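You operate a simulated robot arm through the tools that you are given. There is no shell and no other tool. Be economical: measure what you need, move in short steps, check, and stop when the job is done.

Carry out the task below with a simulated two-armed robot. There is one attempt and no reset: what you move stays moved.

JOB
Lower the belt deck to mark 4, set speed 2, drop the wheels, then jog the belts.
Fine: hold the yellow jog button a second or more.

The check looks at the end state, three seconds after you hand in, the way a careful person would. Anything else that was tipped, shoved, dropped, spilled or broken makes it a failure.

ROBOT AND FRAMES
Two 7-joint arms with fingered hands on one trunk, on a base that drives. Base frame: it is fixed to the floor where the robot stands at the start and does not move with it; the origin is under the middle of the robot, x ahead of it, y to its left, z up; the surface under the hand at the start is at about z = 0.3. Lengths are in m, angles in rad, forces in N, time in s.
The left shoulder is at the start at [0.06, 0.177, 1], the right one opposite. With the tool pointing down near the work surface each hand reaches from about 0.44 to 0.64 m from the robot's upright axis, wherever it stands, measured 20 degrees to its own side. Places, roughly: belt deck [1.7, 1.7, 0.8]; blue dial knob [0.7, 0.7, 0.8]; boom down button [0.7, 0, 1.1]; boom up button [0.7, 0, 1.2]; far tension knob [0.8, 1.1, 0.6]; green lock lever [0.8, 0.8, 0.6]; lift lever [0.7, 0.8, 1.1]; mid tension knob [0.8, 1, 0.6]; near tension knob [0.8, 1, 0.6]; orange slide lever [0.8, 0.9, 0.8]; speed knob [0.8, 0.8, 0.8]; white slide knob [0.8, 1.1, 0.9]; yellow jog button [0.8, 0.8, 0.9]. Payload 4 kg a hand.
The TCP of each hand is the grasp point between the finger pads, 0.037 m short of the fingertips. In the tool frame z runs along the fingers and y along their closing line. The gripper opens to 0.124 m. The gripper's body begins 0.043 m behind the TCP. The gripper is a hand of 3 fingers: y runs from the thumb to the fingers, the wrist lies at [-0.015, -0.108, -0.202] in the tool frame, and closing takes about 1.5 s.
Orientation is that of the tool frame in the base frame, as a unit quaternion [x, y, z, w]. With the fingers straight down and the wrist toward the robot, the tool's x, y and z point along [0, 1, 0], [1, 0, 0] and [0, 0, -1] of the base frame.

CONTROLS
- The arms move only by the tool drive_tool. It takes "left_moves", "right_moves" or both (then of equal length, played together; a hand with none holds still); each is a list of rows, each a list of 6 numbers: the shift along the tool's x, y, z in mm, then the turn, a rotation vector about the tool's x, y, z in rad. In form: [[tx, ty, tz, ax, ay, az], ...]. A call has 1 to 10 rows; each row shifts and turns the commanded pose from where the row before left it, along the tool's axes as they then stand. "left_gripper" and "right_gripper" are, for a hand that has rows, the gripper command, from -1 (fully open) to 1 (shut), values between in proportion, set as the call begins (left out, the last holds). Rows are played at 5 a second. More than 0.05 m and 0.15 rad between two rows, or a gripper value outside its range, and nothing of the call is played. Where a pose cannot be reached the arm comes as near as it can. A force on the tool above 90 N (or 10 N above the force at the start of the call, whichever is more), or a blocked arm, ends the call early, and 0.2 s more pass. Each finger travels about 0.072 m/s and halts on what it meets, pressing with about 25 N; the grip force reading is that of the motor and also rises with nothing between the fingers. The clock runs only during rows and for 0.2 s after the last one: add rows that do not move to give the fingers time. It gives the time, the measured TCP pose, the force on the tool (base axes), the opening and the grip force at its end, in the units of the frame above (readings bear some noise), with the torque about the TCP (base axes, N m) and any sound that the robot's microphone picked up.
- Cameras (640 x 400 px; columns grow to the right, rows downward): "scene" is now at [0.0544, 0.0281, 1.6676]; the picture's right is [0.32, -0.95, 0.00], its down [-0.50, -0.17, -0.85] and it looks along [0.80, 0.27, -0.53] (base axes); focal length 286 px, centre (320, 200). "left" rides on the left gripper at [-0.064, -0.076, -0.136] in its tool frame; the picture's right is [-0.84, -0.26, 0.48], its down [0.48, -0.76, 0.43] and it looks along [0.26, 0.60, 0.76] (tool axes); focal length 256 px, centre (320, 200). "right" rides on the right gripper at [0.064, -0.076, -0.136] in its tool frame; the picture's right is [-0.84, 0.26, -0.48], its down [-0.48, -0.76, 0.43] and it looks along [-0.26, 0.60, 0.76] (tool axes); focal length 256 px, centre (320, 200).
- camera(camera): a new picture of that camera. The clock stands still meanwhile.
- raise_lower(by): slides the trunk up (or, below 0, down) by that many m; the arms and the scene camera ride with it, the base frame stays. It gives what a move gives, with no picture.
- drive_base(legs): drives the robot by 1 to 6 legs, each [ahead, left, turn to the left] in m, m and rad, along the robot's own axes; the way and the turn of a leg run together, so that a leg with both is an arc; at most 1.5 m and 3.142 rad a leg. The arms and the cameras ride along, it lands a little off, and it stops where it bumps. It gives what a move gives.
- finger_targets(index, middle, thumb_bend, thumb_turn, hand): sets how far each is bent, from 0 (flat) to 1 (curled in); at 0.3 the hand is open as for a grip, at 0.7 the pads meet at the TCP. One left out holds its place. A second passes; each finger stops where it meets its share of the squeeze, and holds until it gets a number again. A gripper value or a shape takes the hand back. It gives what a move gives, with no picture; readings hold the bend of each and the force on the fingers (four entries, about 0 where the hand has none), thumb and palm. thumb_turn goes from beside the hand (0) to across from the fingers (1), as for a grip.
- set_grasp(shape, hand): the hand has 3 fingers and takes this shape, open, in about a second: jaw (thumb against the fingers, like two jaws); tri (thumb and two fingers); tip (a fingertip pinch); poke (one finger out to press); point (the index stretched); flat (the hand flat); cup (the hand cupped); fist (a fist). The gripper value then closes the fingers along that shape, each until it touches; the sizes above hold for jaw. It gives what a move gives, with no picture.
- turn_head(pan, tilt): turns the head with the scene camera to pan (to the left, within 1.501 rad either way) and tilt (down, from -0.506 to 1.204), counted from straight ahead of the robot. It gives what a move gives.
- probe_pixels(camera, pixels): there is no depth. For up to 12 entries [column, row, z] of the newest picture of that camera ("zoom" is the newest enlarged one), the place [x, y] in the base frame at which the ray of that pixel passes the height z, good to about 0.003 m. The clock stands still meanwhile.
- enlarge(camera, box): a new picture of the part [left, top, right, bottom] of that camera's present view, enlarged. The clock stands still meanwhile.
- close_job(): hands the job in; it is judged then, once.

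Go step by step. Measure first, check grasps and placings, and put right what went wrong. The budget is 80 turns and 58 pictures, counting those below and the enlarged ones. Unless the task says otherwise, let go and move clear before handing in, and close with one line.

The tools are called after "Call:" by a JSON object that holds its "fn" and its "kwargs". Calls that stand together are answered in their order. drive_tool: Moves the arms, as the interface text tells. Its arguments: {"type":"object","properties":{"left_moves":{"type":"array","items":{"type":"array","items":{"type":"number"}}},"left_gripper":{"type":"number"},"right_moves":{"type":"array","items":{"type":"array","items":{"type":"number"}}},"right_gripper":{"type":"number"}},"required":[]} The other tools are called the same way: raise_lower (by) slides the trunk up or down; set_grasp (shape, hand) gives the hand a shape; finger_targets (index, middle, thumb_bend, thumb_turn, hand) moves the fingers one by one; drive_base (legs) drives the base; turn_head (pan, tilt) turns the head that bears the scene camera; camera (camera) takes a picture; probe_pixels (camera, pixels) gives the place at which the rays of pixels pass given heights; enlarge (camera, box) takes an enlarged picture of a part of a camera's view; close_job () hands the job in.

At the start:

```text
t: 0.0
left_ee_pos: [0.4071, 0.5071, 1.412]
left_tcp_rot: [0.707, 0.707, -0.001, 0.0]
left_contact_force: [-0.6, -0.2, -0.3]
left_torque: [0.01, 0.02, -0.01]
left_opening: 0.1236
left_gripper_force: 0.1
left_shape: jaw
left_bend: [0.3, 0.3, 0.3, 0.98]
left_finger forces: [0.0, 0.1, 0.0, 0.0, 0.0, 0.1]
right_ee_pos: [0.5191, 0.0024, 1.4095]
right_tcp_rot: [0.707, 0.707, 0.0, 0.0]
right_contact_force: [0.0, -0.9, 0.3]
right_torque: [0.01, 0.02, -0.04]
right_opening: 0.1236
right_gripper_force: 0.0
right_shape: jaw
right_bend: [0.3, 0.3, 0.3, 0.98]
right_finger forces: [0.0, 0.0, 0.0, 0.1, 0.1, 0.0]
trunk travel left (down, up): [-0.525, 0.065]
robot x, y, heading: [-0.0023, 0.001, -0.001]
head pan, tilt: [0.328, 0.562]
```

scene: 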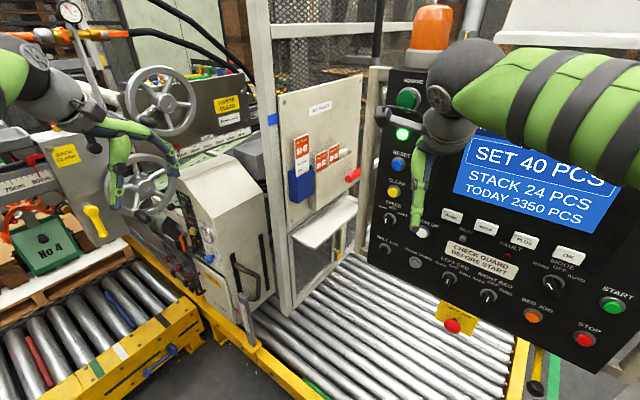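
right: 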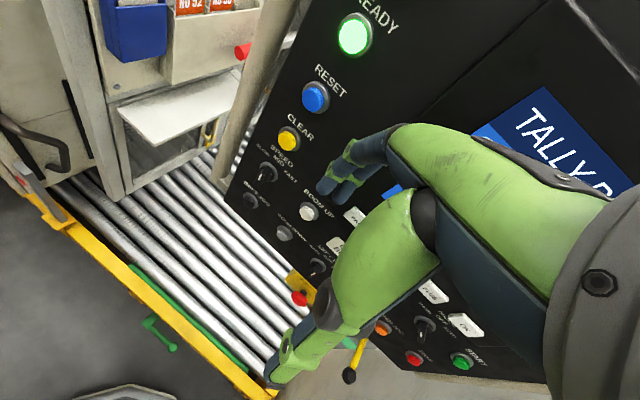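
left: 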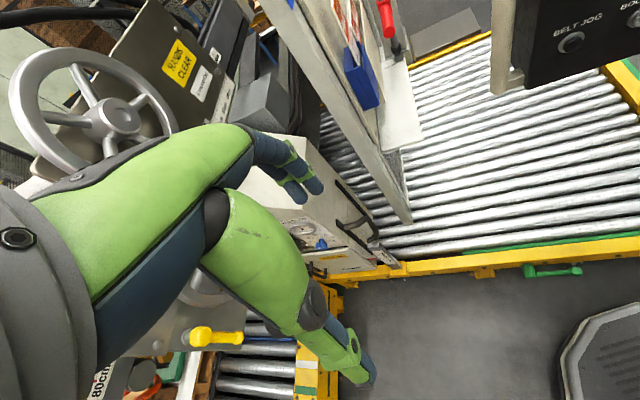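

The station with the dial, levers and jog button sits to the left, around columns 150-270. I'll turn the head toward it to read the labels.

Call:
{"fn": "turn_head", "kwargs": {"pan": 0.85, "tilt": 0.65}}

Call:
{"fn": "camera", "kwargs": {"camera": "scene"}}

```text
t: 0.9
left_ee_pos: [0.4088, 0.5088, 1.4137]
left_tcp_rot: [0.707, 0.707, 0.0, -0.001]
left_contact_force: [-0.2, 0.2, -0.1]
left_torque: [0.0, 0.0, -0.02]
left_opening: 0.1236
left_gripper_force: 0.1
left_shape: jaw
left_bend: [0.3, 0.3, 0.3, 0.98]
left_finger forces: [0.1, 0.0, 0.0, 0.0, 0.1, 0.1]
right_ee_pos: [0.52, 0.0024, 1.4099]
right_tcp_rot: [0.707, 0.707, 0.0, 0.0]
right_contact_force: [-0.2, 0.6, -0.6]
right_torque: [0.01, -0.01, 0.0]
right_opening: 0.1239
right_gripper_force: 0.0
right_shape: jaw
right_bend: [0.3, 0.3, 0.3, 0.98]
right_finger forces: [0.0, 0.1, 0.0, 0.0, 0.1, 0.0]
trunk travel left (down, up): [-0.525, 0.065]
robot x, y, heading: [0.0027, 0.0007, 0.002]
head pan, tilt: [0.85, 0.649]
```

```text
54 pictures are left
```

scene: 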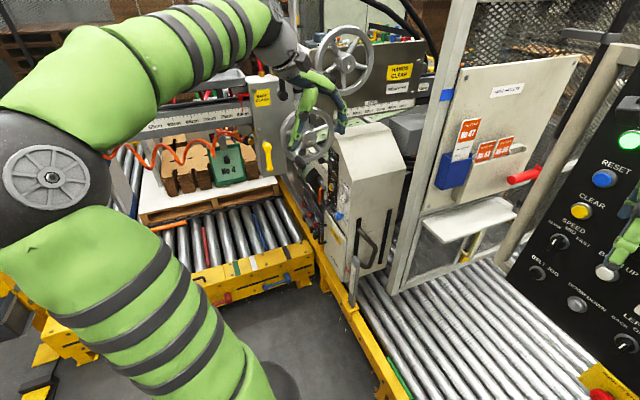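

The panel face sits near columns 285-350, rows 150-290, seen edge-on here. I'll enlarge it.

Call:
{"fn": "enlarge", "kwargs": {"camera": "scene", "box": [240, 40, 440, 290]}}

Call:
{"fn": "enlarge", "kwargs": {"camera": "left", "box": [160, 120, 400, 360]}}

```text
1.60 times, centred on (340, 165) of scene
```

zoom: 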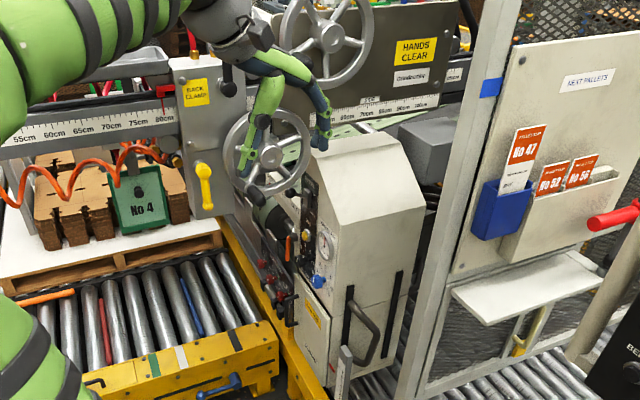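

```text
1.67 times, centred on (280, 240) of left
```

zoom: 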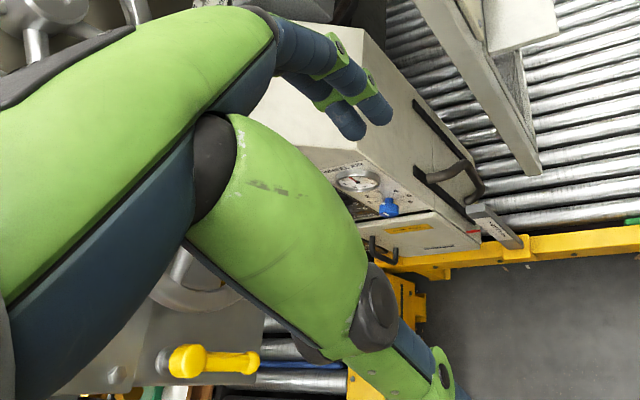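

The panel looks like it faces -x, so I should stand further left. I'll probe the floor layout before driving.

Call:
{"fn": "camera", "kwargs": {"camera": "scene"}}

Call:
{"fn": "probe_pixels", "kwargs": {"camera": "scene", "pixels": [[315, 275, 0.3], [200, 290, 0.3], [100, 350, 0.2], [60, 340, 0.2], [340, 220, 0.8], [325, 165, 0.9], [352, 300, 0.4], [390, 390, 0.3], [40, 380, 0.0]]}}

```text
51 pictures are left
```

scene: 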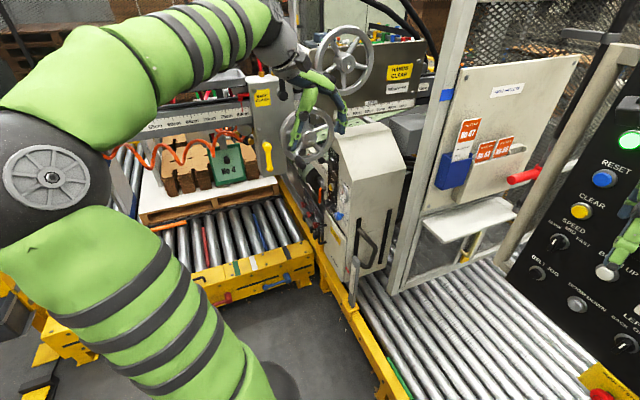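

```text
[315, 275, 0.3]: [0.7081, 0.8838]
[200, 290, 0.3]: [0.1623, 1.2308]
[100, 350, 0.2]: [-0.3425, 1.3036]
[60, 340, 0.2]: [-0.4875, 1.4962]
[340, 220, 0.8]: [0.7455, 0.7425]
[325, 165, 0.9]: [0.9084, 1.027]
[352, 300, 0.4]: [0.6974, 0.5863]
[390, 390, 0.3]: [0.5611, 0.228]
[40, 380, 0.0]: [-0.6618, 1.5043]
```

The panel sits in a corner between the two conveyors. Before driving left I'll check where the wheels and the yellow-lever post are.

Call:
{"fn": "probe_pixels", "kwargs": {"camera": "scene", "pixels": [[265, 155, 0.8], [265, 155, 1.0], [265, 155, 1.2], [310, 140, 0.9], [310, 140, 1.1], [345, 60, 1.2], [345, 60, 1.4], [250, 80, 1.1], [250, 80, 1.3]]}}

Call:
{"fn": "drive_base", "kwargs": {"legs": [[-0.1, 0.0, 0.0], [0.0, 0.35, 0.0]]}}

Call:
{"fn": "turn_head", "kwargs": {"pan": 0.5, "tilt": 0.7}}

Call:
{"fn": "camera", "kwargs": {"camera": "scene"}}

```text
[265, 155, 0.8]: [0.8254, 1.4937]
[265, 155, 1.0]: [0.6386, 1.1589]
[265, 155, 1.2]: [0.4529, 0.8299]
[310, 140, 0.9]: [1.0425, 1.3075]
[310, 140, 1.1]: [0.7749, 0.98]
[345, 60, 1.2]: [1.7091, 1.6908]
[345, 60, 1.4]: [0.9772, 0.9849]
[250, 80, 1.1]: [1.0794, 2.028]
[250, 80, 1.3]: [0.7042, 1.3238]
```

```text
t: 4.5
left_ee_pos: [0.3052, 0.8455, 1.4135]
left_tcp_rot: [0.724, 0.69, -0.009, 0.001]
left_contact_force: [-14.5, -34.3, 4.1]
left_torque: [0.99, -0.77, -2.64]
left_opening: 0.123
left_gripper_force: 0.0
left_shape: jaw
left_bend: [0.31, 0.31, 0.3, 0.98]
left_finger forces: [0.0, 35.9, 0.0, 0.1, 0.0, 0.0]
right_ee_pos: [0.415, 0.3614, 1.411]
right_tcp_rot: [0.706, 0.708, 0.001, 0.0]
right_contact_force: [-0.2, 0.1, 0.0]
right_torque: [0.0, -0.02, 0.0]
right_opening: 0.1238
right_gripper_force: 0.0
right_shape: jaw
right_bend: [0.3, 0.3, 0.3, 0.98]
right_finger forces: [0.1, 0.0, 0.0, 0.0, 0.1, 0.0]
trunk travel left (down, up): [-0.525, 0.065]
robot x, y, heading: [-0.1008, 0.3633, 0.001]
head pan, tilt: [0.85, 0.649]
stopped in leg 2: the force on the tool passed its limit at 91 N (the readings are from after the stop); the commanded pose is now the measured one
```

```text
t: 5.4
left_ee_pos: [0.3057, 0.8452, 1.4149]
left_tcp_rot: [0.721, 0.693, -0.009, 0.0]
left_contact_force: [-16.4, -44.0, 2.4]
left_torque: [1.23, -0.66, -3.42]
left_opening: 0.1231
left_gripper_force: 0.2
left_shape: jaw
left_bend: [0.31, 0.31, 0.3, 0.98]
left_finger forces: [0.0, 46.4, 0.0, 0.0, 0.0, 0.0]
right_ee_pos: [0.4167, 0.3587, 1.4104]
right_tcp_rot: [0.706, 0.708, 0.002, -0.001]
right_contact_force: [-0.3, -0.1, 0.3]
right_torque: [0.01, 0.01, -0.02]
right_opening: 0.1234
right_gripper_force: 0.0
right_shape: jaw
right_bend: [0.3, 0.3, 0.3, 0.98]
right_finger forces: [0.1, 0.0, 0.1, 0.1, 0.0, 0.1]
trunk travel left (down, up): [-0.525, 0.065]
robot x, y, heading: [-0.0982, 0.3577, 0.0]
head pan, tilt: [0.499, 0.7]
```

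```text
50 pictures are left
```

scene: 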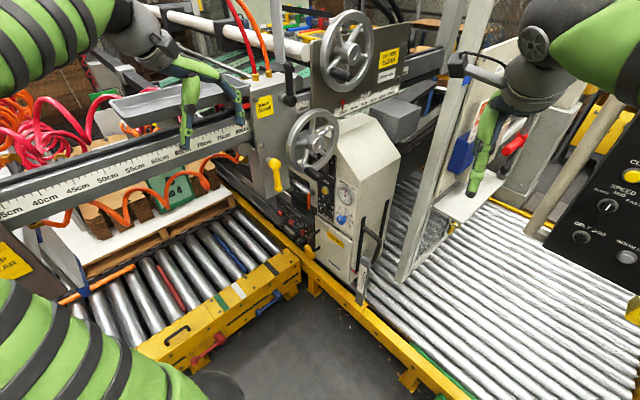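

The left hand bumped the grey tray/beam near (200,100). I'll back off to the right and see whether anything shifted.

Call:
{"fn": "drive_base", "kwargs": {"legs": [[0.0, -0.12, 0.0]]}}

Call:
{"fn": "enlarge", "kwargs": {"camera": "scene", "box": [80, 20, 400, 300]}}

```text
t: 6.6
left_ee_pos: [0.3089, 0.731, 1.411]
left_tcp_rot: [0.72, 0.694, -0.009, 0.0]
left_contact_force: [0.1, 0.1, 0.0]
left_torque: [0.04, -0.02, 0.01]
left_opening: 0.1235
left_gripper_force: 0.0
left_shape: jaw
left_bend: [0.3, 0.3, 0.3, 0.98]
left_finger forces: [0.0, 0.0, 0.0, 0.1, 0.0, 0.0]
right_ee_pos: [0.419, 0.2413, 1.4094]
right_tcp_rot: [0.707, 0.708, 0.001, 0.0]
right_contact_force: [0.2, -1.1, 0.1]
right_torque: [0.03, 0.01, -0.02]
right_opening: 0.1237
right_gripper_force: 0.0
right_shape: jaw
right_bend: [0.3, 0.3, 0.3, 0.98]
right_finger forces: [0.1, 0.1, 0.1, 0.0, 0.1, 0.0]
trunk travel left (down, up): [-0.525, 0.065]
robot x, y, heading: [-0.0999, 0.2361, 0.004]
head pan, tilt: [0.499, 0.7]
```

```text
1.43 times, centred on (240, 160) of scene
```

zoom: 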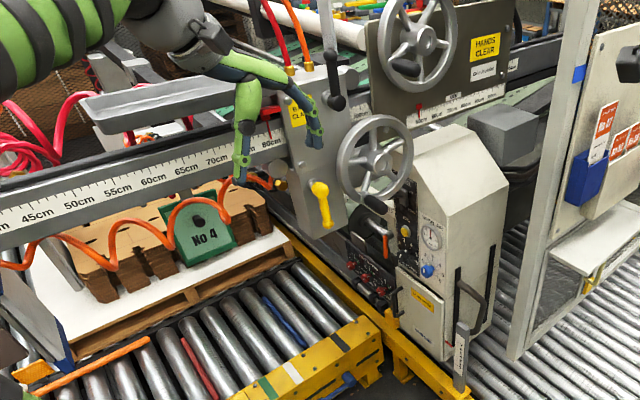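

The tray looks undisturbed. I'll tuck the left hand in front of the robot and shift the right hand right so the robot can come closer.

Call:
{"fn": "drive_tool", "kwargs": {"left_moves": [[-45, 0, 0, 0, 0, 0], [-45, 0, 0, 0, 0, 0], [-45, 0, 0, 0, 0, 0], [-45, 0, 0, 0, 0, 0], [-45, 0, 0, 0, 0, 0]], "right_moves": [[-45, 0, 0, 0, 0, 0], [-45, 0, 0, 0, 0, 0], [-45, 0, 0, 0, 0, 0], [-45, 0, 0, 0, 0, 0], [-45, 0, 0, 0, 0, 0]]}}

Call:
{"fn": "camera", "kwargs": {"camera": "left"}}

Call:
{"fn": "turn_head", "kwargs": {"pan": 0.65, "tilt": 0.55}}

Call:
{"fn": "camera", "kwargs": {"camera": "scene"}}

```text
t: 7.8
left_ee_pos: [0.2992, 0.5085, 1.4134]
left_tcp_rot: [0.719, 0.695, -0.009, 0.001]
left_contact_force: [-0.1, -0.3, 0.0]
left_torque: [0.02, -0.06, 0.0]
left_opening: 0.1236
left_gripper_force: 0.0
left_shape: jaw
left_bend: [0.3, 0.3, 0.3, 0.98]
left_finger forces: [0.0, 0.1, 0.1, 0.1, 0.1, 0.0]
right_ee_pos: [0.4202, 0.0143, 1.4089]
right_tcp_rot: [0.706, 0.708, 0.001, -0.001]
right_contact_force: [0.8, -0.3, -0.3]
right_torque: [0.01, -0.01, 0.01]
right_opening: 0.1238
right_gripper_force: 0.1
right_shape: jaw
right_bend: [0.3, 0.3, 0.3, 0.98]
right_finger forces: [0.0, 0.0, 0.1, 0.0, 0.0, 0.1]
trunk travel left (down, up): [-0.525, 0.065]
robot x, y, heading: [-0.1, 0.2401, 0.004]
head pan, tilt: [0.499, 0.7]
```

```text
48 pictures are left
```

left: 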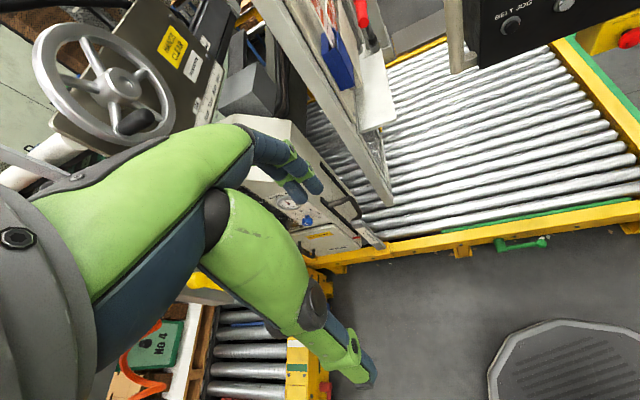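

```text
t: 8.5
left_ee_pos: [0.3007, 0.5121, 1.4131]
left_tcp_rot: [0.719, 0.695, -0.01, 0.0]
left_contact_force: [0.9, 0.3, 0.4]
left_torque: [-0.02, 0.05, 0.0]
left_opening: 0.1235
left_gripper_force: 0.2
left_shape: jaw
left_bend: [0.3, 0.3, 0.3, 0.98]
left_finger forces: [0.1, 0.0, 0.0, 0.0, 0.0, 0.1]
right_ee_pos: [0.421, 0.0163, 1.4091]
right_tcp_rot: [0.706, 0.708, 0.001, 0.0]
right_contact_force: [-0.1, 0.3, -0.2]
right_torque: [-0.04, 0.02, 0.02]
right_opening: 0.1239
right_gripper_force: 0.1
right_shape: jaw
right_bend: [0.3, 0.3, 0.3, 0.98]
right_finger forces: [0.0, 0.0, 0.1, 0.0, 0.0, 0.1]
trunk travel left (down, up): [-0.525, 0.065]
robot x, y, heading: [-0.0989, 0.2354, -0.0]
head pan, tilt: [0.649, 0.55]
```

```text
47 pictures are left
```

scene: 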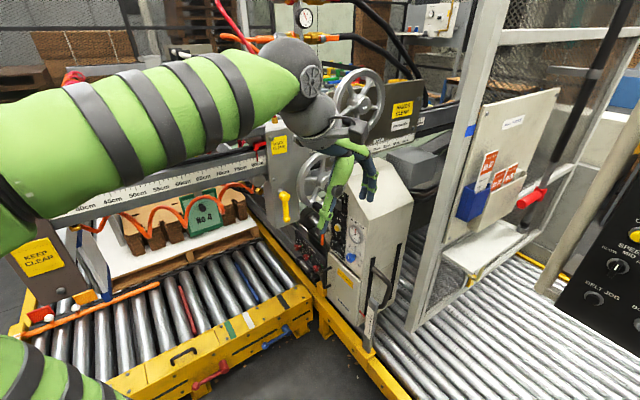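

I'll triangulate the yellow lever post, the panel's parts and the beam using this second viewpoint, and zoom in on the panel.

Call:
{"fn": "probe_pixels", "kwargs": {"camera": "scene", "pixels": [[285, 207, 0.8], [285, 207, 1.0], [285, 207, 1.2], [360, 95, 1.2], [360, 95, 1.4], [100, 200, 1.0], [100, 200, 1.2], [353, 283, 0.6], [353, 283, 0.5], [315, 305, 0.3], [190, 375, 0.3], [374, 345, 0.3]]}}

Call:
{"fn": "enlarge", "kwargs": {"camera": "scene", "box": [280, 180, 400, 300]}}

```text
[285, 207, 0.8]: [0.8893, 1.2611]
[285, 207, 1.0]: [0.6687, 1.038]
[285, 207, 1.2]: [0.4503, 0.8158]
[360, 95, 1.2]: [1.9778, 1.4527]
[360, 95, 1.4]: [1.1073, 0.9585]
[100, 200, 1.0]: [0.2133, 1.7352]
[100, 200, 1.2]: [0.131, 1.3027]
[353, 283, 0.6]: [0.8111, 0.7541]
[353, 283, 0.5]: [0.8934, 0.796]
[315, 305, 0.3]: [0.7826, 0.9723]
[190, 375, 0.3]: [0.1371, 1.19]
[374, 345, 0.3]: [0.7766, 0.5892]
```

```text
3.33 times, centred on (340, 240) of scene
```

zoom: 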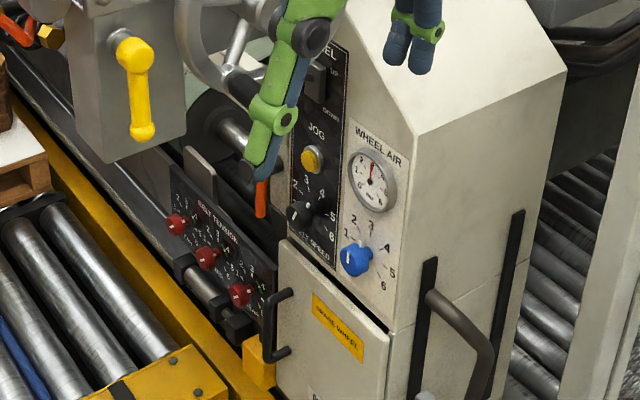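

The clamp post triangulates to about (0.45, 0.82, 1.2), so it overhangs in front of the panel and I must reach under it. Now I'll probe the controls at their nominal heights.

Call:
{"fn": "probe_pixels", "kwargs": {"camera": "zoom", "pixels": [[355, 258, 0.8], [355, 258, 0.75], [300, 213, 0.8], [300, 213, 0.75], [312, 158, 0.85], [312, 158, 0.9], [260, 200, 0.8], [178, 222, 0.6], [207, 257, 0.6], [240, 294, 0.6], [400, 290, 0.75], [275, 295, 0.6]]}}

Call:
{"fn": "drive_base", "kwargs": {"legs": [[-0.1, -0.1, 0.0], [0.0, 0.0, 0.4]]}}

Call:
{"fn": "turn_head", "kwargs": {"pan": 0.3, "tilt": 0.5}}

Call:
{"fn": "camera", "kwargs": {"camera": "scene"}}

```text
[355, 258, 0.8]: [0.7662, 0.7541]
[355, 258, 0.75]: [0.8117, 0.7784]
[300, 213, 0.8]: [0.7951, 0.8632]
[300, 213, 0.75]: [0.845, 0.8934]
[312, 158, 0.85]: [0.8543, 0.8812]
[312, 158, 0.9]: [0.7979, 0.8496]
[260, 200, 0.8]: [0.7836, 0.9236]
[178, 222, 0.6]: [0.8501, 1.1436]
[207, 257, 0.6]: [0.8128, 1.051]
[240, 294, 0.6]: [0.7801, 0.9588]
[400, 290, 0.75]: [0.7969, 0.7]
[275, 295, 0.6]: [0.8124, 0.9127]
```

```text
t: 11.0
left_ee_pos: [0.0621, 0.5462, 1.4129]
left_tcp_rot: [0.57, 0.821, -0.009, 0.004]
left_contact_force: [1.0, 0.4, 0.3]
left_torque: [0.0, -0.01, -0.01]
left_opening: 0.1236
left_gripper_force: 0.0
left_shape: jaw
left_bend: [0.3, 0.3, 0.3, 0.98]
left_finger forces: [0.1, 0.1, 0.1, 0.1, 0.1, 0.0]
right_ee_pos: [0.3639, 0.1346, 1.4104]
right_tcp_rot: [0.554, 0.833, -0.001, 0.0]
right_contact_force: [0.0, -1.1, -0.1]
right_torque: [0.02, -0.02, 0.01]
right_opening: 0.1237
right_gripper_force: 0.0
right_shape: jaw
right_bend: [0.3, 0.3, 0.3, 0.98]
right_finger forces: [0.0, 0.0, 0.0, 0.1, 0.0, 0.0]
trunk travel left (down, up): [-0.525, 0.065]
robot x, y, heading: [-0.2047, 0.1423, 0.395]
head pan, tilt: [0.649, 0.55]
```

```text
t: 11.9
left_ee_pos: [0.0622, 0.5455, 1.413]
left_tcp_rot: [0.57, 0.822, -0.009, 0.002]
left_contact_force: [0.4, 0.6, -0.1]
left_torque: [-0.04, -0.01, -0.01]
left_opening: 0.1236
left_gripper_force: 0.1
left_shape: jaw
left_bend: [0.3, 0.3, 0.3, 0.98]
left_finger forces: [0.1, 0.0, 0.0, 0.0, 0.0, 0.0]
right_ee_pos: [0.3639, 0.1341, 1.4094]
right_tcp_rot: [0.554, 0.833, 0.0, 0.0]
right_contact_force: [0.1, 0.2, 0.2]
right_torque: [-0.01, 0.0, 0.01]
right_opening: 0.1236
right_gripper_force: 0.1
right_shape: jaw
right_bend: [0.3, 0.3, 0.3, 0.98]
right_finger forces: [0.1, 0.0, 0.1, 0.0, 0.1, 0.1]
trunk travel left (down, up): [-0.525, 0.065]
robot x, y, heading: [-0.2038, 0.1379, 0.395]
head pan, tilt: [0.3, 0.499]
```

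```text
45 pictures are left
```

scene: 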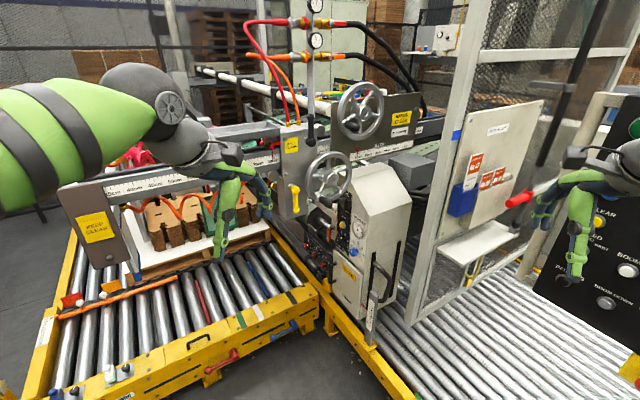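

I'll re-triangulate from this wider baseline: yellow lever (295,197), wheel hubs, and the beam ends.

Call:
{"fn": "probe_pixels", "kwargs": {"camera": "scene", "pixels": [[295, 197, 0.9], [295, 197, 1.0], [295, 197, 1.2], [358, 110, 1.2], [358, 110, 1.4], [328, 180, 1.0], [328, 180, 1.2], [95, 230, 1.0], [95, 230, 0.8], [357, 253, 0.8], [357, 253, 0.75], [357, 253, 0.85]]}}

Call:
{"fn": "enlarge", "kwargs": {"camera": "scene", "box": [270, 130, 430, 330]}}

```text
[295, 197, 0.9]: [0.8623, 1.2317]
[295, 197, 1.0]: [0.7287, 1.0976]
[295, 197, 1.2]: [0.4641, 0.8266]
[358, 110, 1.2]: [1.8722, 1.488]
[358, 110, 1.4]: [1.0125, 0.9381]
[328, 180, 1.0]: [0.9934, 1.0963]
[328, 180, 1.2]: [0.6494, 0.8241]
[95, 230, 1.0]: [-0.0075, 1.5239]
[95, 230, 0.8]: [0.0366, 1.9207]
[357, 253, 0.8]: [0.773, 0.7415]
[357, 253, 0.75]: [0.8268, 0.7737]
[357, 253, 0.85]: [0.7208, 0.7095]
```

```text
2.00 times, centred on (350, 230) of scene
```

zoom: 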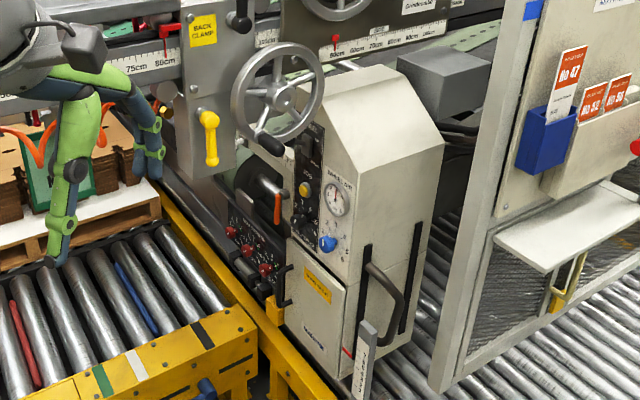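

Upper hub triangulates to about (0.8,0.8,1.45), lower wheel to (0.65,0.82,1.2), and the clamp to (0.45,0.82,1.2). These all sit above the panel, so I'll lower the trunk to see underneath.

Call:
{"fn": "raise_lower", "kwargs": {"by": -0.42}}

Call:
{"fn": "turn_head", "kwargs": {"pan": 0.25, "tilt": 0.3}}

Call:
{"fn": "camera", "kwargs": {"camera": "scene"}}

```text
refused: -0.42 is not a number from -0.4 to 0.4
```

```text
t: 12.6
left_ee_pos: [0.0627, 0.5451, 1.4119]
left_tcp_rot: [0.57, 0.821, -0.009, 0.002]
left_contact_force: [0.4, 0.2, -0.7]
left_torque: [0.0, -0.03, -0.01]
left_opening: 0.1238
left_gripper_force: 0.0
left_shape: jaw
left_bend: [0.3, 0.3, 0.3, 0.98]
left_finger forces: [0.1, 0.0, 0.1, 0.0, 0.0, 0.0]
right_ee_pos: [0.3656, 0.134, 1.4099]
right_tcp_rot: [0.554, 0.832, 0.0, 0.0]
right_contact_force: [-0.2, -0.1, -0.6]
right_torque: [-0.01, 0.01, -0.04]
right_opening: 0.1237
right_gripper_force: 0.0
right_shape: jaw
right_bend: [0.3, 0.3, 0.3, 0.98]
right_finger forces: [0.0, 0.0, 0.0, 0.1, 0.0, 0.0]
trunk travel left (down, up): [-0.525, 0.065]
robot x, y, heading: [-0.2068, 0.1433, 0.398]
head pan, tilt: [0.25, 0.3]
```

```text
43 pictures are left
```

scene: 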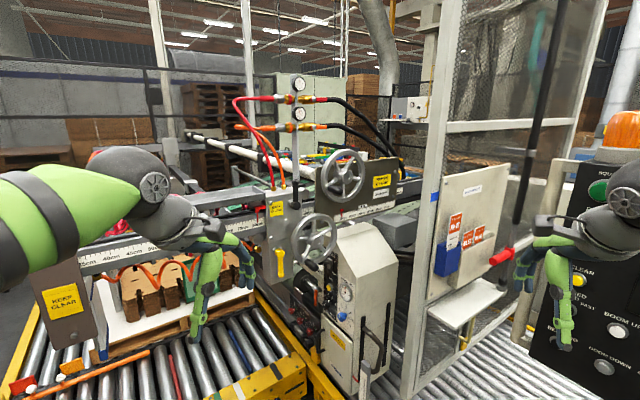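

The trunk limit is 0.4 per call. I'll lower it by 0.38 and look again.

Call:
{"fn": "raise_lower", "kwargs": {"by": -0.38}}

Call:
{"fn": "turn_head", "kwargs": {"pan": 0.3, "tilt": 0.25}}

Call:
{"fn": "enlarge", "kwargs": {"camera": "scene", "box": [220, 80, 440, 300]}}

```text
t: 16.3
left_ee_pos: [0.0619, 0.5455, 1.0318]
left_tcp_rot: [0.57, 0.822, -0.009, 0.002]
left_contact_force: [-0.8, 0.1, 0.0]
left_torque: [0.0, 0.01, -0.02]
left_opening: 0.1235
left_gripper_force: 0.1
left_shape: jaw
left_bend: [0.3, 0.3, 0.3, 0.98]
left_finger forces: [0.1, 0.0, 0.1, 0.0, 0.0, 0.0]
right_ee_pos: [0.3629, 0.1348, 1.0288]
right_tcp_rot: [0.555, 0.832, 0.0, 0.0]
right_contact_force: [0.1, 0.4, -0.3]
right_torque: [-0.03, 0.03, -0.02]
right_opening: 0.1241
right_gripper_force: 0.1
right_shape: jaw
right_bend: [0.3, 0.3, 0.3, 0.98]
right_finger forces: [0.1, 0.0, 0.0, 0.1, 0.0, 0.0]
trunk travel left (down, up): [-0.145, 0.445]
robot x, y, heading: [-0.205, 0.1413, 0.396]
head pan, tilt: [0.25, 0.3]
```

```text
t: 16.9
left_ee_pos: [0.0636, 0.5449, 1.0322]
left_tcp_rot: [0.57, 0.821, -0.009, 0.002]
left_contact_force: [-0.1, -0.3, 0.0]
left_torque: [0.01, 0.01, 0.02]
left_opening: 0.1238
left_gripper_force: 0.1
left_shape: jaw
left_bend: [0.3, 0.3, 0.3, 0.98]
left_finger forces: [0.0, 0.0, 0.0, 0.0, 0.0, 0.0]
right_ee_pos: [0.3634, 0.133, 1.0283]
right_tcp_rot: [0.554, 0.832, 0.0, 0.0]
right_contact_force: [-0.6, -1.1, 0.6]
right_torque: [-0.01, -0.04, -0.02]
right_opening: 0.1238
right_gripper_force: 0.0
right_shape: jaw
right_bend: [0.3, 0.3, 0.3, 0.98]
right_finger forces: [0.1, 0.1, 0.0, 0.1, 0.0, 0.1]
trunk travel left (down, up): [-0.145, 0.445]
robot x, y, heading: [-0.2044, 0.1371, 0.394]
head pan, tilt: [0.3, 0.25]
```

```text
1.82 times, centred on (330, 190) of scene
```

zoom: 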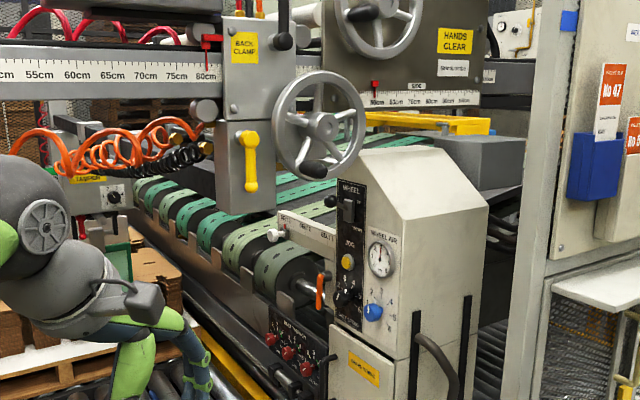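

Now the panel is visible: a WHEEL up/down rocker, the JOG button, the speed knob and the WHEEL AIR gauge, plus a white scale with a white knob at (275,235). I'll zoom in tighter.

Call:
{"fn": "enlarge", "kwargs": {"camera": "scene", "box": [300, 160, 380, 210]}}

Call:
{"fn": "enlarge", "kwargs": {"camera": "scene", "box": [290, 205, 370, 255]}}

```text
8.00 times, centred on (340, 185) of scene
```

zoom: 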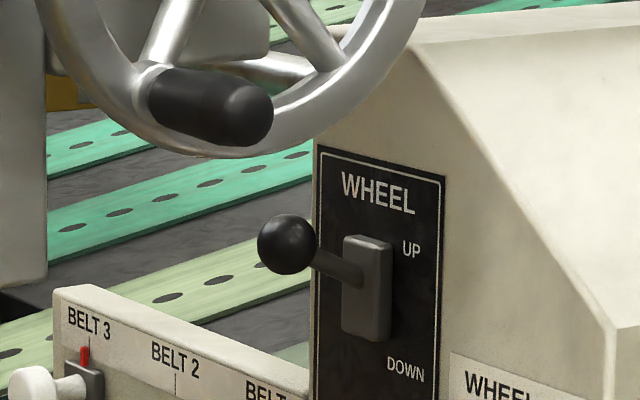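

```text
8.00 times, centred on (330, 230) of scene
```

zoom: 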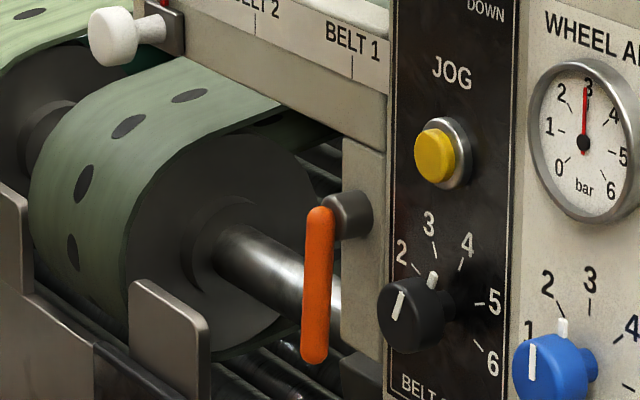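

The WHEEL lever is the ball lever. I still need the deck-lowering control and its marks, so I'll zoom on the orange lever and the lower panel.

Call:
{"fn": "enlarge", "kwargs": {"camera": "scene", "box": [280, 225, 400, 300]}}

Call:
{"fn": "drive_base", "kwargs": {"legs": [[0.0, 0.25, 0.0], [0.0, 0.0, -0.25]]}}

Call:
{"fn": "turn_head", "kwargs": {"pan": 0.3, "tilt": 0.3}}

Call:
{"fn": "camera", "kwargs": {"camera": "scene"}}

```text
5.33 times, centred on (340, 262) of scene
```

zoom: 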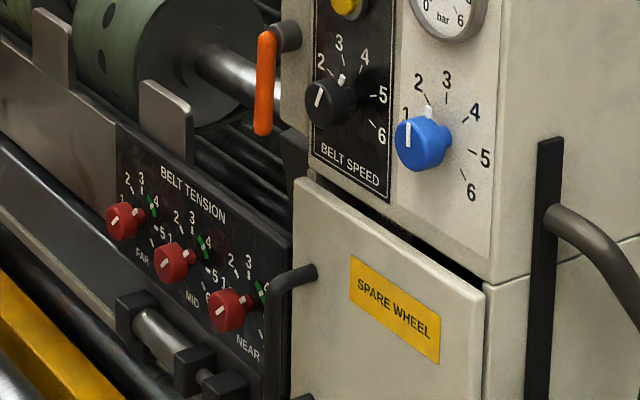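

```text
t: 19.5
left_ee_pos: [0.0577, 0.6919, 1.033]
left_tcp_rot: [0.665, 0.747, -0.01, 0.002]
left_contact_force: [0.4, 0.3, 0.3]
left_torque: [-0.01, 0.0, -0.01]
left_opening: 0.1238
left_gripper_force: 0.0
left_shape: jaw
left_bend: [0.3, 0.3, 0.3, 0.98]
left_finger forces: [0.1, 0.0, 0.0, 0.0, 0.0, 0.0]
right_ee_pos: [0.2513, 0.2215, 1.0303]
right_tcp_rot: [0.651, 0.759, 0.0, 0.0]
right_contact_force: [0.5, 0.5, 0.7]
right_torque: [-0.01, -0.04, 0.02]
right_opening: 0.1235
right_gripper_force: 0.0
right_shape: jaw
right_bend: [0.3, 0.3, 0.3, 0.98]
right_finger forces: [0.0, 0.0, 0.0, 0.0, 0.1, 0.1]
trunk travel left (down, up): [-0.145, 0.445]
robot x, y, heading: [-0.2998, 0.3651, 0.155]
head pan, tilt: [0.3, 0.25]
```

```text
t: 20.2
left_ee_pos: [0.0565, 0.6933, 1.0325]
left_tcp_rot: [0.665, 0.746, -0.009, 0.001]
left_contact_force: [0.8, 0.3, 0.2]
left_torque: [0.03, 0.0, -0.03]
left_opening: 0.1237
left_gripper_force: 0.1
left_shape: jaw
left_bend: [0.3, 0.3, 0.3, 0.98]
left_finger forces: [0.1, 0.1, 0.1, 0.0, 0.1, 0.0]
right_ee_pos: [0.2514, 0.2214, 1.0293]
right_tcp_rot: [0.651, 0.759, 0.001, 0.0]
right_contact_force: [-0.1, 0.8, 1.2]
right_torque: [0.04, 0.0, 0.02]
right_opening: 0.1238
right_gripper_force: 0.2
right_shape: jaw
right_bend: [0.3, 0.3, 0.3, 0.98]
right_finger forces: [0.0, 0.0, 0.0, 0.0, 0.0, 0.0]
trunk travel left (down, up): [-0.145, 0.445]
robot x, y, heading: [-0.2949, 0.3629, 0.156]
head pan, tilt: [0.3, 0.3]
```

```text
38 pictures are left
```

scene: 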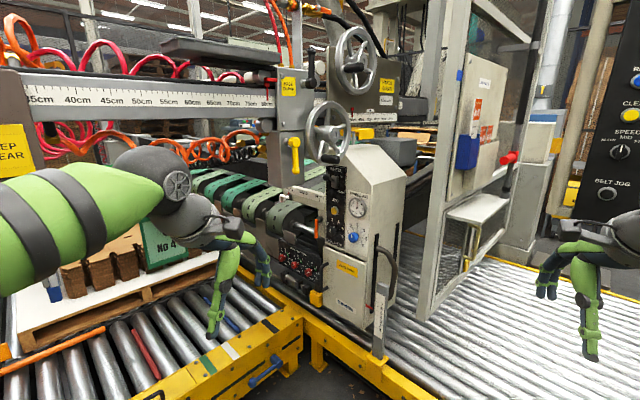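

Now the view is more frontal. I'll zoom on the panel and orange lever region.

Call:
{"fn": "enlarge", "kwargs": {"camera": "scene", "box": [230, 160, 310, 210]}}

Call:
{"fn": "enlarge", "kwargs": {"camera": "scene", "box": [300, 195, 380, 245]}}

Call:
{"fn": "enlarge", "kwargs": {"camera": "scene", "box": [360, 270, 420, 350]}}

```text
8.00 times, centred on (270, 185) of scene
```

zoom: 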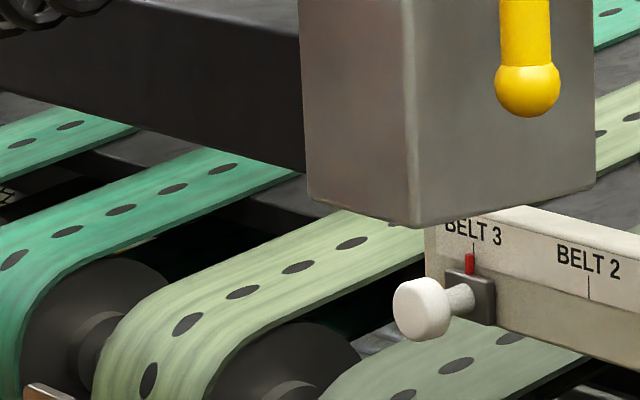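

```text
8.00 times, centred on (340, 220) of scene
```

zoom: 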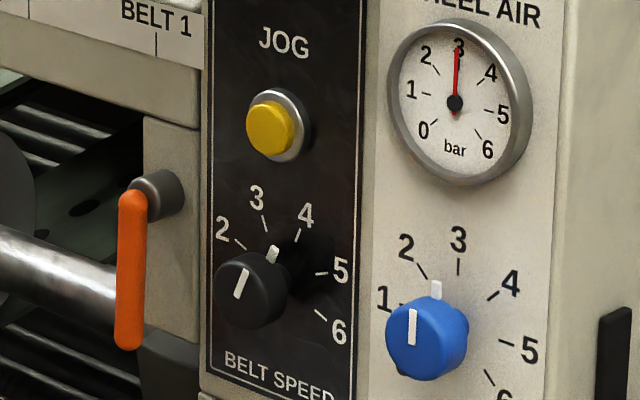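

```text
5.00 times, centred on (390, 310) of scene
```

zoom: 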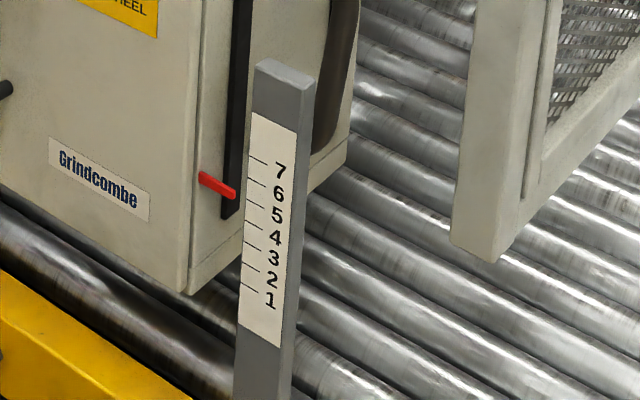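

The deck height shows on the 1–7 scale post, with the red pointer on the box somewhere around 5. The BOOM UP/DOWN buttons on the console may move it, so I'll look there for labels and also for the green lever.

Call:
{"fn": "turn_head", "kwargs": {"pan": -0.35, "tilt": 0.1}}

Call:
{"fn": "camera", "kwargs": {"camera": "scene"}}

```text
t: 21.2
left_ee_pos: [0.0561, 0.6922, 1.0339]
left_tcp_rot: [0.665, 0.747, -0.009, 0.001]
left_contact_force: [-0.4, -0.2, 0.6]
left_torque: [0.04, 0.06, 0.02]
left_opening: 0.1237
left_gripper_force: 0.1
left_shape: jaw
left_bend: [0.3, 0.3, 0.3, 0.98]
left_finger forces: [0.1, 0.1, 0.0, 0.0, 0.0, 0.0]
right_ee_pos: [0.2511, 0.2213, 1.0289]
right_tcp_rot: [0.651, 0.759, 0.0, 0.0]
right_contact_force: [0.3, -0.2, -0.2]
right_torque: [0.03, -0.01, 0.01]
right_opening: 0.1234
right_gripper_force: 0.0
right_shape: jaw
right_bend: [0.3, 0.3, 0.3, 0.98]
right_finger forces: [0.0, 0.1, 0.0, 0.0, 0.0, 0.0]
trunk travel left (down, up): [-0.145, 0.445]
robot x, y, heading: [-0.2999, 0.366, 0.158]
head pan, tilt: [-0.351, 0.099]
```

```text
34 pictures are left
```

scene: 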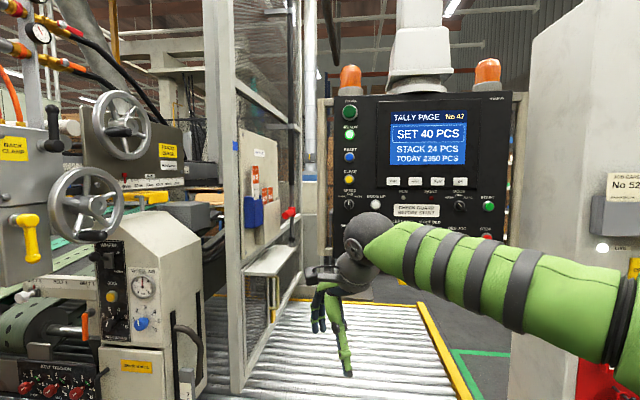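

The console is visible at columns 340-510. I'll zoom in on its lower part.

Call:
{"fn": "enlarge", "kwargs": {"camera": "scene", "box": [330, 170, 400, 230]}}

Call:
{"fn": "enlarge", "kwargs": {"camera": "scene", "box": [60, 180, 220, 320]}}

```text
6.67 times, centred on (365, 200) of scene
```

zoom: 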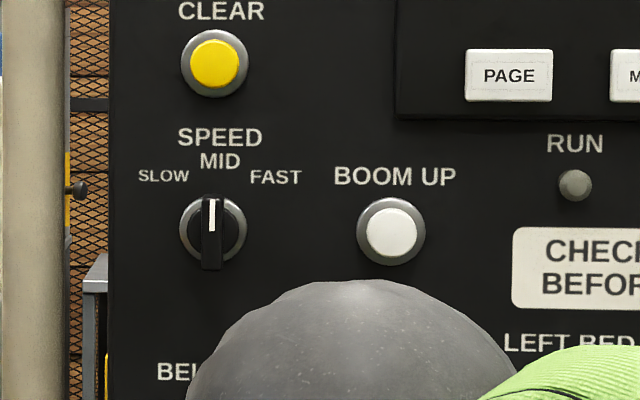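

```text
2.86 times, centred on (140, 250) of scene
```

zoom: 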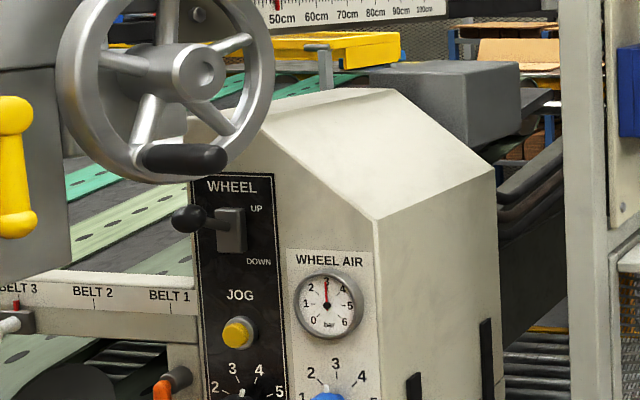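

The boom is very likely the belt deck, and BOOM DOWN is hidden behind the right elbow. I'll form a poke with the right hand, turn it to point forward, and raise the trunk a bit.

Call:
{"fn": "set_grasp", "kwargs": {"hand": "right", "shape": "poke"}}

Call:
{"fn": "drive_tool", "kwargs": {"right_moves": [[0, 0, 0, -0.15, 0, 0], [0, 0, 0, -0.15, 0, 0], [0, 0, 0, -0.15, 0, 0], [0, 0, 0, -0.15, 0, 0], [0, 0, 0, -0.15, 0, 0], [0, 0, 0, -0.15, 0, 0], [0, 0, 0, -0.15, 0, 0], [0, 0, 0, -0.15, 0, 0], [0, 0, 0, -0.15, 0, 0], [0, 0, 0, -0.15, 0, 0]]}}

Call:
{"fn": "drive_tool", "kwargs": {"right_moves": [[0, 0, -50, -0.07, 0, 0], [0, 0, -50, 0, 0, 0], [0, 0, 0, 0, 0, 0]]}}

Call:
{"fn": "raise_lower", "kwargs": {"by": 0.15}}

Call:
{"fn": "drive_base", "kwargs": {"legs": [[0.0, 0.0, -0.157], [0.0, -0.2, 0.0]]}}

Call:
{"fn": "camera", "kwargs": {"camera": "scene"}}

```text
t: 22.1
left_ee_pos: [0.0571, 0.6933, 1.0324]
left_tcp_rot: [0.665, 0.747, -0.009, 0.001]
left_contact_force: [0.3, -0.3, 1.0]
left_torque: [0.02, 0.02, 0.02]
left_opening: 0.1238
left_gripper_force: 0.1
left_shape: jaw
left_bend: [0.3, 0.3, 0.3, 0.98]
left_finger forces: [0.0, 0.1, 0.1, 0.0, 0.0, 0.1]
right_ee_pos: [0.2512, 0.2212, 1.0294]
right_tcp_rot: [0.652, 0.759, -0.001, 0.0]
right_contact_force: [-0.4, -0.5, 0.6]
right_torque: [-0.01, 0.04, -0.04]
right_opening: 0.0001
right_gripper_force: 0.0
right_shape: poke
right_bend: [0.7, 0.7, 0.0, 1.0]
right_finger forces: [0.0, 0.1, 0.0, 0.0, 0.1, 0.0]
trunk travel left (down, up): [-0.145, 0.445]
robot x, y, heading: [-0.2994, 0.3636, 0.158]
head pan, tilt: [-0.351, 0.099]
```

```text
t: 24.3
left_ee_pos: [0.0584, 0.6957, 1.0329]
left_tcp_rot: [0.665, 0.746, -0.01, 0.002]
left_contact_force: [0.2, 0.2, -0.5]
left_torque: [-0.03, 0.0, 0.02]
left_opening: 0.1239
left_gripper_force: 0.0
left_shape: jaw
left_bend: [0.3, 0.3, 0.3, 0.98]
left_finger forces: [0.0, 0.0, 0.1, 0.1, 0.0, 0.1]
right_ee_pos: [0.2406, 0.2064, 1.0549]
right_tcp_rot: [0.517, 0.588, 0.467, 0.412]
right_contact_force: [-0.6, 2.6, -0.2]
right_torque: [-0.02, 0.06, -0.21]
right_opening: 0.0001
right_gripper_force: 0.1
right_shape: poke
right_bend: [0.7, 0.7, 0.0, 1.0]
right_finger forces: [0.1, 0.0, 0.0, 0.0, 0.0, 0.1]
right hand out of reach, approached as far as the arm can: row 9, 10
trunk travel left (down, up): [-0.145, 0.445]
robot x, y, heading: [-0.3014, 0.3626, 0.155]
head pan, tilt: [-0.351, 0.099]
```

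```text
t: 25.1
left_ee_pos: [0.0577, 0.6936, 1.0339]
left_tcp_rot: [0.665, 0.747, -0.009, 0.001]
left_contact_force: [-0.6, -0.4, 0.3]
left_torque: [-0.06, -0.01, 0.01]
left_opening: 0.1235
left_gripper_force: 0.0
left_shape: jaw
left_bend: [0.3, 0.3, 0.3, 0.98]
left_finger forces: [0.1, 0.1, 0.1, 0.0, 0.0, 0.0]
right_ee_pos: [0.1663, 0.1897, 1.1066]
right_tcp_rot: [0.501, 0.572, 0.489, 0.427]
right_contact_force: [-0.2, -0.3, -0.2]
right_torque: [0.03, -0.03, 0.01]
right_opening: 0.0
right_gripper_force: 0.0
right_shape: poke
right_bend: [0.7, 0.7, 0.0, 1.0]
right_finger forces: [0.1, 0.0, 0.0, 0.0, 0.0, 0.0]
right hand out of reach, approached as far as the arm can: row 1, 2
trunk travel left (down, up): [-0.145, 0.445]
robot x, y, heading: [-0.3004, 0.3644, 0.155]
head pan, tilt: [-0.351, 0.099]
```

```text
t: 26.9
left_ee_pos: [0.0588, 0.6927, 1.1844]
left_tcp_rot: [0.665, 0.747, -0.008, 0.001]
left_contact_force: [-0.5, -0.4, 0.4]
left_torque: [0.0, 0.0, 0.03]
left_opening: 0.1236
left_gripper_force: 0.1
left_shape: jaw
left_bend: [0.3, 0.3, 0.3, 0.98]
left_finger forces: [0.0, 0.0, 0.0, 0.0, 0.0, 0.1]
right_ee_pos: [0.1676, 0.1893, 1.2562]
right_tcp_rot: [0.501, 0.573, 0.489, 0.426]
right_contact_force: [-0.6, -0.7, 0.5]
right_torque: [0.0, 0.01, 0.04]
right_opening: 0.0
right_gripper_force: 0.1
right_shape: poke
right_bend: [0.7, 0.7, 0.0, 1.0]
right_finger forces: [0.1, 0.0, 0.0, 0.0, 0.1, 0.0]
trunk travel left (down, up): [-0.295, 0.295]
robot x, y, heading: [-0.299, 0.3631, 0.157]
head pan, tilt: [-0.351, 0.099]
```

```text
t: 29.1
left_ee_pos: [0.1029, 0.4402, 1.1832]
left_tcp_rot: [0.718, 0.695, -0.009, 0.001]
left_contact_force: [0.0, 0.1, 0.9]
left_torque: [-0.01, 0.0, -0.03]
left_opening: 0.1236
left_gripper_force: 0.0
left_shape: jaw
left_bend: [0.3, 0.3, 0.3, 0.98]
left_finger forces: [0.0, 0.0, 0.0, 0.0, 0.0, 0.0]
right_ee_pos: [0.1382, -0.0732, 1.2572]
right_tcp_rot: [0.543, 0.534, 0.456, 0.461]
right_contact_force: [-0.5, 0.3, -0.1]
right_torque: [-0.04, 0.01, 0.03]
right_opening: 0.0002
right_gripper_force: 0.1
right_shape: poke
right_bend: [0.7, 0.7, 0.0, 1.0]
right_finger forces: [0.0, 0.1, 0.1, 0.0, 0.1, 0.1]
trunk travel left (down, up): [-0.295, 0.295]
robot x, y, heading: [-0.298, 0.1689, -0.001]
head pan, tilt: [-0.351, 0.099]
```

```text
31 pictures are left
```

scene: 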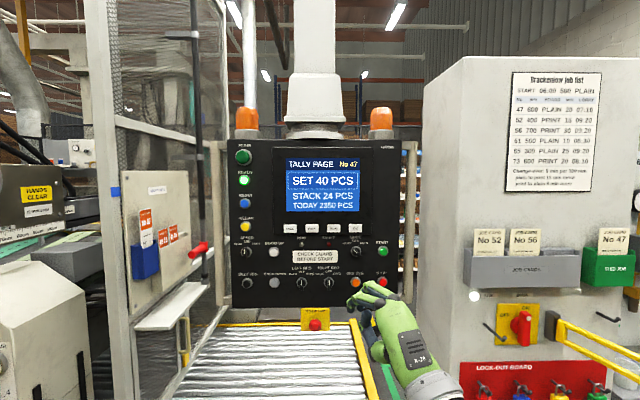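

BOOM UP appears at (275,252) and BOOM DOWN at (275,282). I'll probe them at candidate heights and zoom in.

Call:
{"fn": "enlarge", "kwargs": {"camera": "scene", "box": [230, 230, 310, 300]}}

Call:
{"fn": "probe_pixels", "kwargs": {"camera": "scene", "pixels": [[275, 282, 1.05], [275, 282, 1.1], [275, 282, 1.15], [275, 252, 1.15], [275, 252, 1.2], [275, 252, 1.25], [382, 282, 1.1]]}}

```text
5.71 times, centred on (270, 265) of scene
```

zoom: 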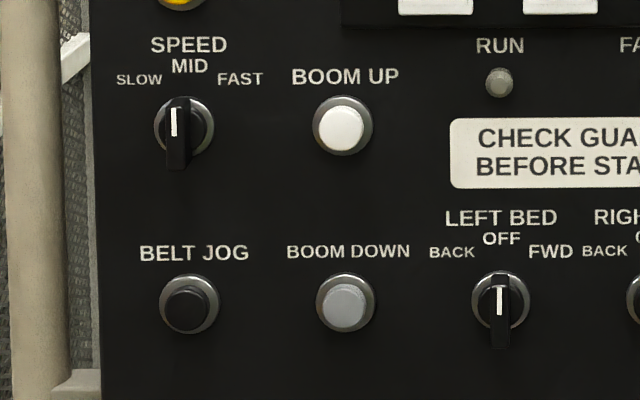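

```text
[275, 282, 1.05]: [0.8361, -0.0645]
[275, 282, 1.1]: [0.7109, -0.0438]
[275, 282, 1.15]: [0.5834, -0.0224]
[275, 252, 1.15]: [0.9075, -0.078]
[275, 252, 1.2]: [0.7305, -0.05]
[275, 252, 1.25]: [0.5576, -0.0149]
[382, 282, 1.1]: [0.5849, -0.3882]
```

BOOM DOWN comes out near (0.71,-0.04,1.10), and the console is yawed about 0.35 rad to face me. I'll pull the left hand back, turn -0.3 and drive to about (0.05,0.37).

Call:
{"fn": "drive_tool", "kwargs": {"left_moves": [[0, -40, 0, 0, 0, 0], [0, -40, 0, 0, 0, 0]]}}

Call:
{"fn": "drive_base", "kwargs": {"legs": [[0.0, 0.0, -0.3], [0.273, 0.294, 0.0]]}}

Call:
{"fn": "turn_head", "kwargs": {"pan": -0.3, "tilt": 0.25}}

Call:
{"fn": "drive_tool", "kwargs": {"right_moves": [[0, 0, 0, 0, 0, 0], [0, 0, 30, -0.1, 0, 0], [0, 0, 30, -0.05, 0, 0], [0, -35, 30, 0, 0, 0], [0, -40, 30, 0, 0, 0], [0, -40, 30, 0, 0, 0], [0, -30, 0, 0, 0, 0]]}}

Call:
{"fn": "camera", "kwargs": {"camera": "scene"}}

```text
t: 29.7
left_ee_pos: [0.0218, 0.4442, 1.188]
left_tcp_rot: [0.718, 0.696, -0.01, 0.001]
left_contact_force: [0.8, 0.1, 0.5]
left_torque: [0.03, 0.01, 0.06]
left_opening: 0.1237
left_gripper_force: 0.0
left_shape: jaw
left_bend: [0.3, 0.3, 0.3, 0.98]
left_finger forces: [0.1, 0.0, 0.0, 0.0, 0.1, 0.0]
right_ee_pos: [0.138, -0.0735, 1.2559]
right_tcp_rot: [0.543, 0.533, 0.456, 0.462]
right_contact_force: [-0.2, -0.2, -0.3]
right_torque: [-0.01, 0.01, -0.01]
right_opening: 0.0004
right_gripper_force: 0.0
right_shape: poke
right_bend: [0.7, 0.7, 0.0, 1.0]
right_finger forces: [0.0, 0.1, 0.1, 0.0, 0.1, 0.0]
trunk travel left (down, up): [-0.295, 0.295]
robot x, y, heading: [-0.3017, 0.1694, 0.007]
head pan, tilt: [-0.351, 0.099]
```

```text
t: 33.2
left_ee_pos: [0.4416, 0.5335, 1.1868]
left_tcp_rot: [0.818, 0.576, -0.01, -0.001]
left_contact_force: [-0.5, 0.6, 0.1]
left_torque: [0.02, -0.01, -0.02]
left_opening: 0.1236
left_gripper_force: 0.0
left_shape: jaw
left_bend: [0.3, 0.3, 0.3, 0.98]
left_finger forces: [0.1, 0.1, 0.0, 0.0, 0.0, 0.1]
right_ee_pos: [0.3924, 0.0053, 1.2557]
right_tcp_rot: [0.618, 0.444, 0.379, 0.526]
right_contact_force: [-0.6, -0.4, -0.3]
right_torque: [0.01, 0.0, -0.02]
right_opening: 0.0001
right_gripper_force: 0.0
right_shape: poke
right_bend: [0.7, 0.7, 0.0, 1.0]
right_finger forces: [0.1, 0.1, 0.1, 0.0, 0.1, 0.1]
trunk travel left (down, up): [-0.295, 0.295]
robot x, y, heading: [0.053, 0.3686, -0.306]
head pan, tilt: [-0.351, 0.099]
```

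```text
t: 33.9
left_ee_pos: [0.44, 0.5334, 1.1871]
left_tcp_rot: [0.818, 0.576, -0.009, -0.001]
left_contact_force: [-0.5, -0.7, 0.1]
left_torque: [-0.02, 0.01, -0.02]
left_opening: 0.1241
left_gripper_force: 0.1
left_shape: jaw
left_bend: [0.3, 0.3, 0.3, 0.98]
left_finger forces: [0.0, 0.0, 0.0, 0.0, 0.0, 0.0]
right_ee_pos: [0.3928, 0.0059, 1.2553]
right_tcp_rot: [0.619, 0.443, 0.378, 0.527]
right_contact_force: [-0.2, 0.7, -0.2]
right_torque: [0.01, -0.02, -0.01]
right_opening: 0.0
right_gripper_force: 0.2
right_shape: poke
right_bend: [0.7, 0.7, 0.0, 1.0]
right_finger forces: [0.0, 0.0, 0.0, 0.1, 0.0, 0.0]
trunk travel left (down, up): [-0.295, 0.295]
robot x, y, heading: [0.0495, 0.367, -0.304]
head pan, tilt: [-0.3, 0.25]
```

```text
t: 35.5
left_ee_pos: [0.4392, 0.5349, 1.1881]
left_tcp_rot: [0.818, 0.576, -0.009, 0.0]
left_contact_force: [0.4, 0.4, -0.8]
left_torque: [-0.01, -0.04, 0.0]
left_opening: 0.1236
left_gripper_force: 0.0
left_shape: jaw
left_bend: [0.3, 0.3, 0.3, 0.98]
left_finger forces: [0.0, 0.0, 0.0, 0.0, 0.0, 0.0]
right_ee_pos: [0.4228, -0.0018, 1.243]
right_tcp_rot: [0.601, 0.431, 0.393, 0.547]
right_contact_force: [-0.3, 0.5, 0.1]
right_torque: [0.03, 0.04, -0.03]
right_opening: 0.0
right_gripper_force: 0.1
right_shape: poke
right_bend: [0.7, 0.7, 0.0, 1.0]
right_finger forces: [0.0, 0.0, 0.0, 0.0, 0.1, 0.0]
right hand out of reach, approached as far as the arm can: row 2, 3, 4, 5, 6, 7
trunk travel left (down, up): [-0.295, 0.295]
robot x, y, heading: [0.0502, 0.3685, -0.302]
head pan, tilt: [-0.3, 0.25]
```

```text
29 pictures are left
```

scene: 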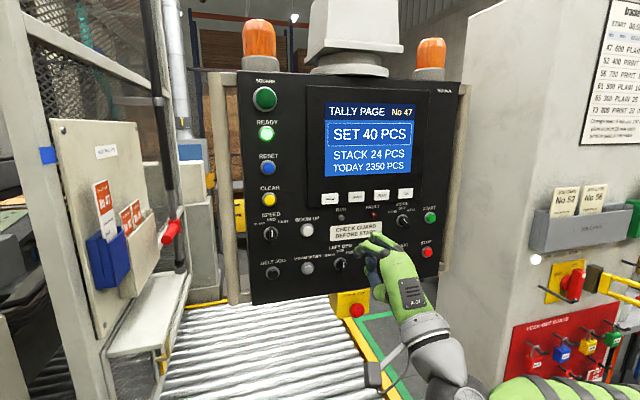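

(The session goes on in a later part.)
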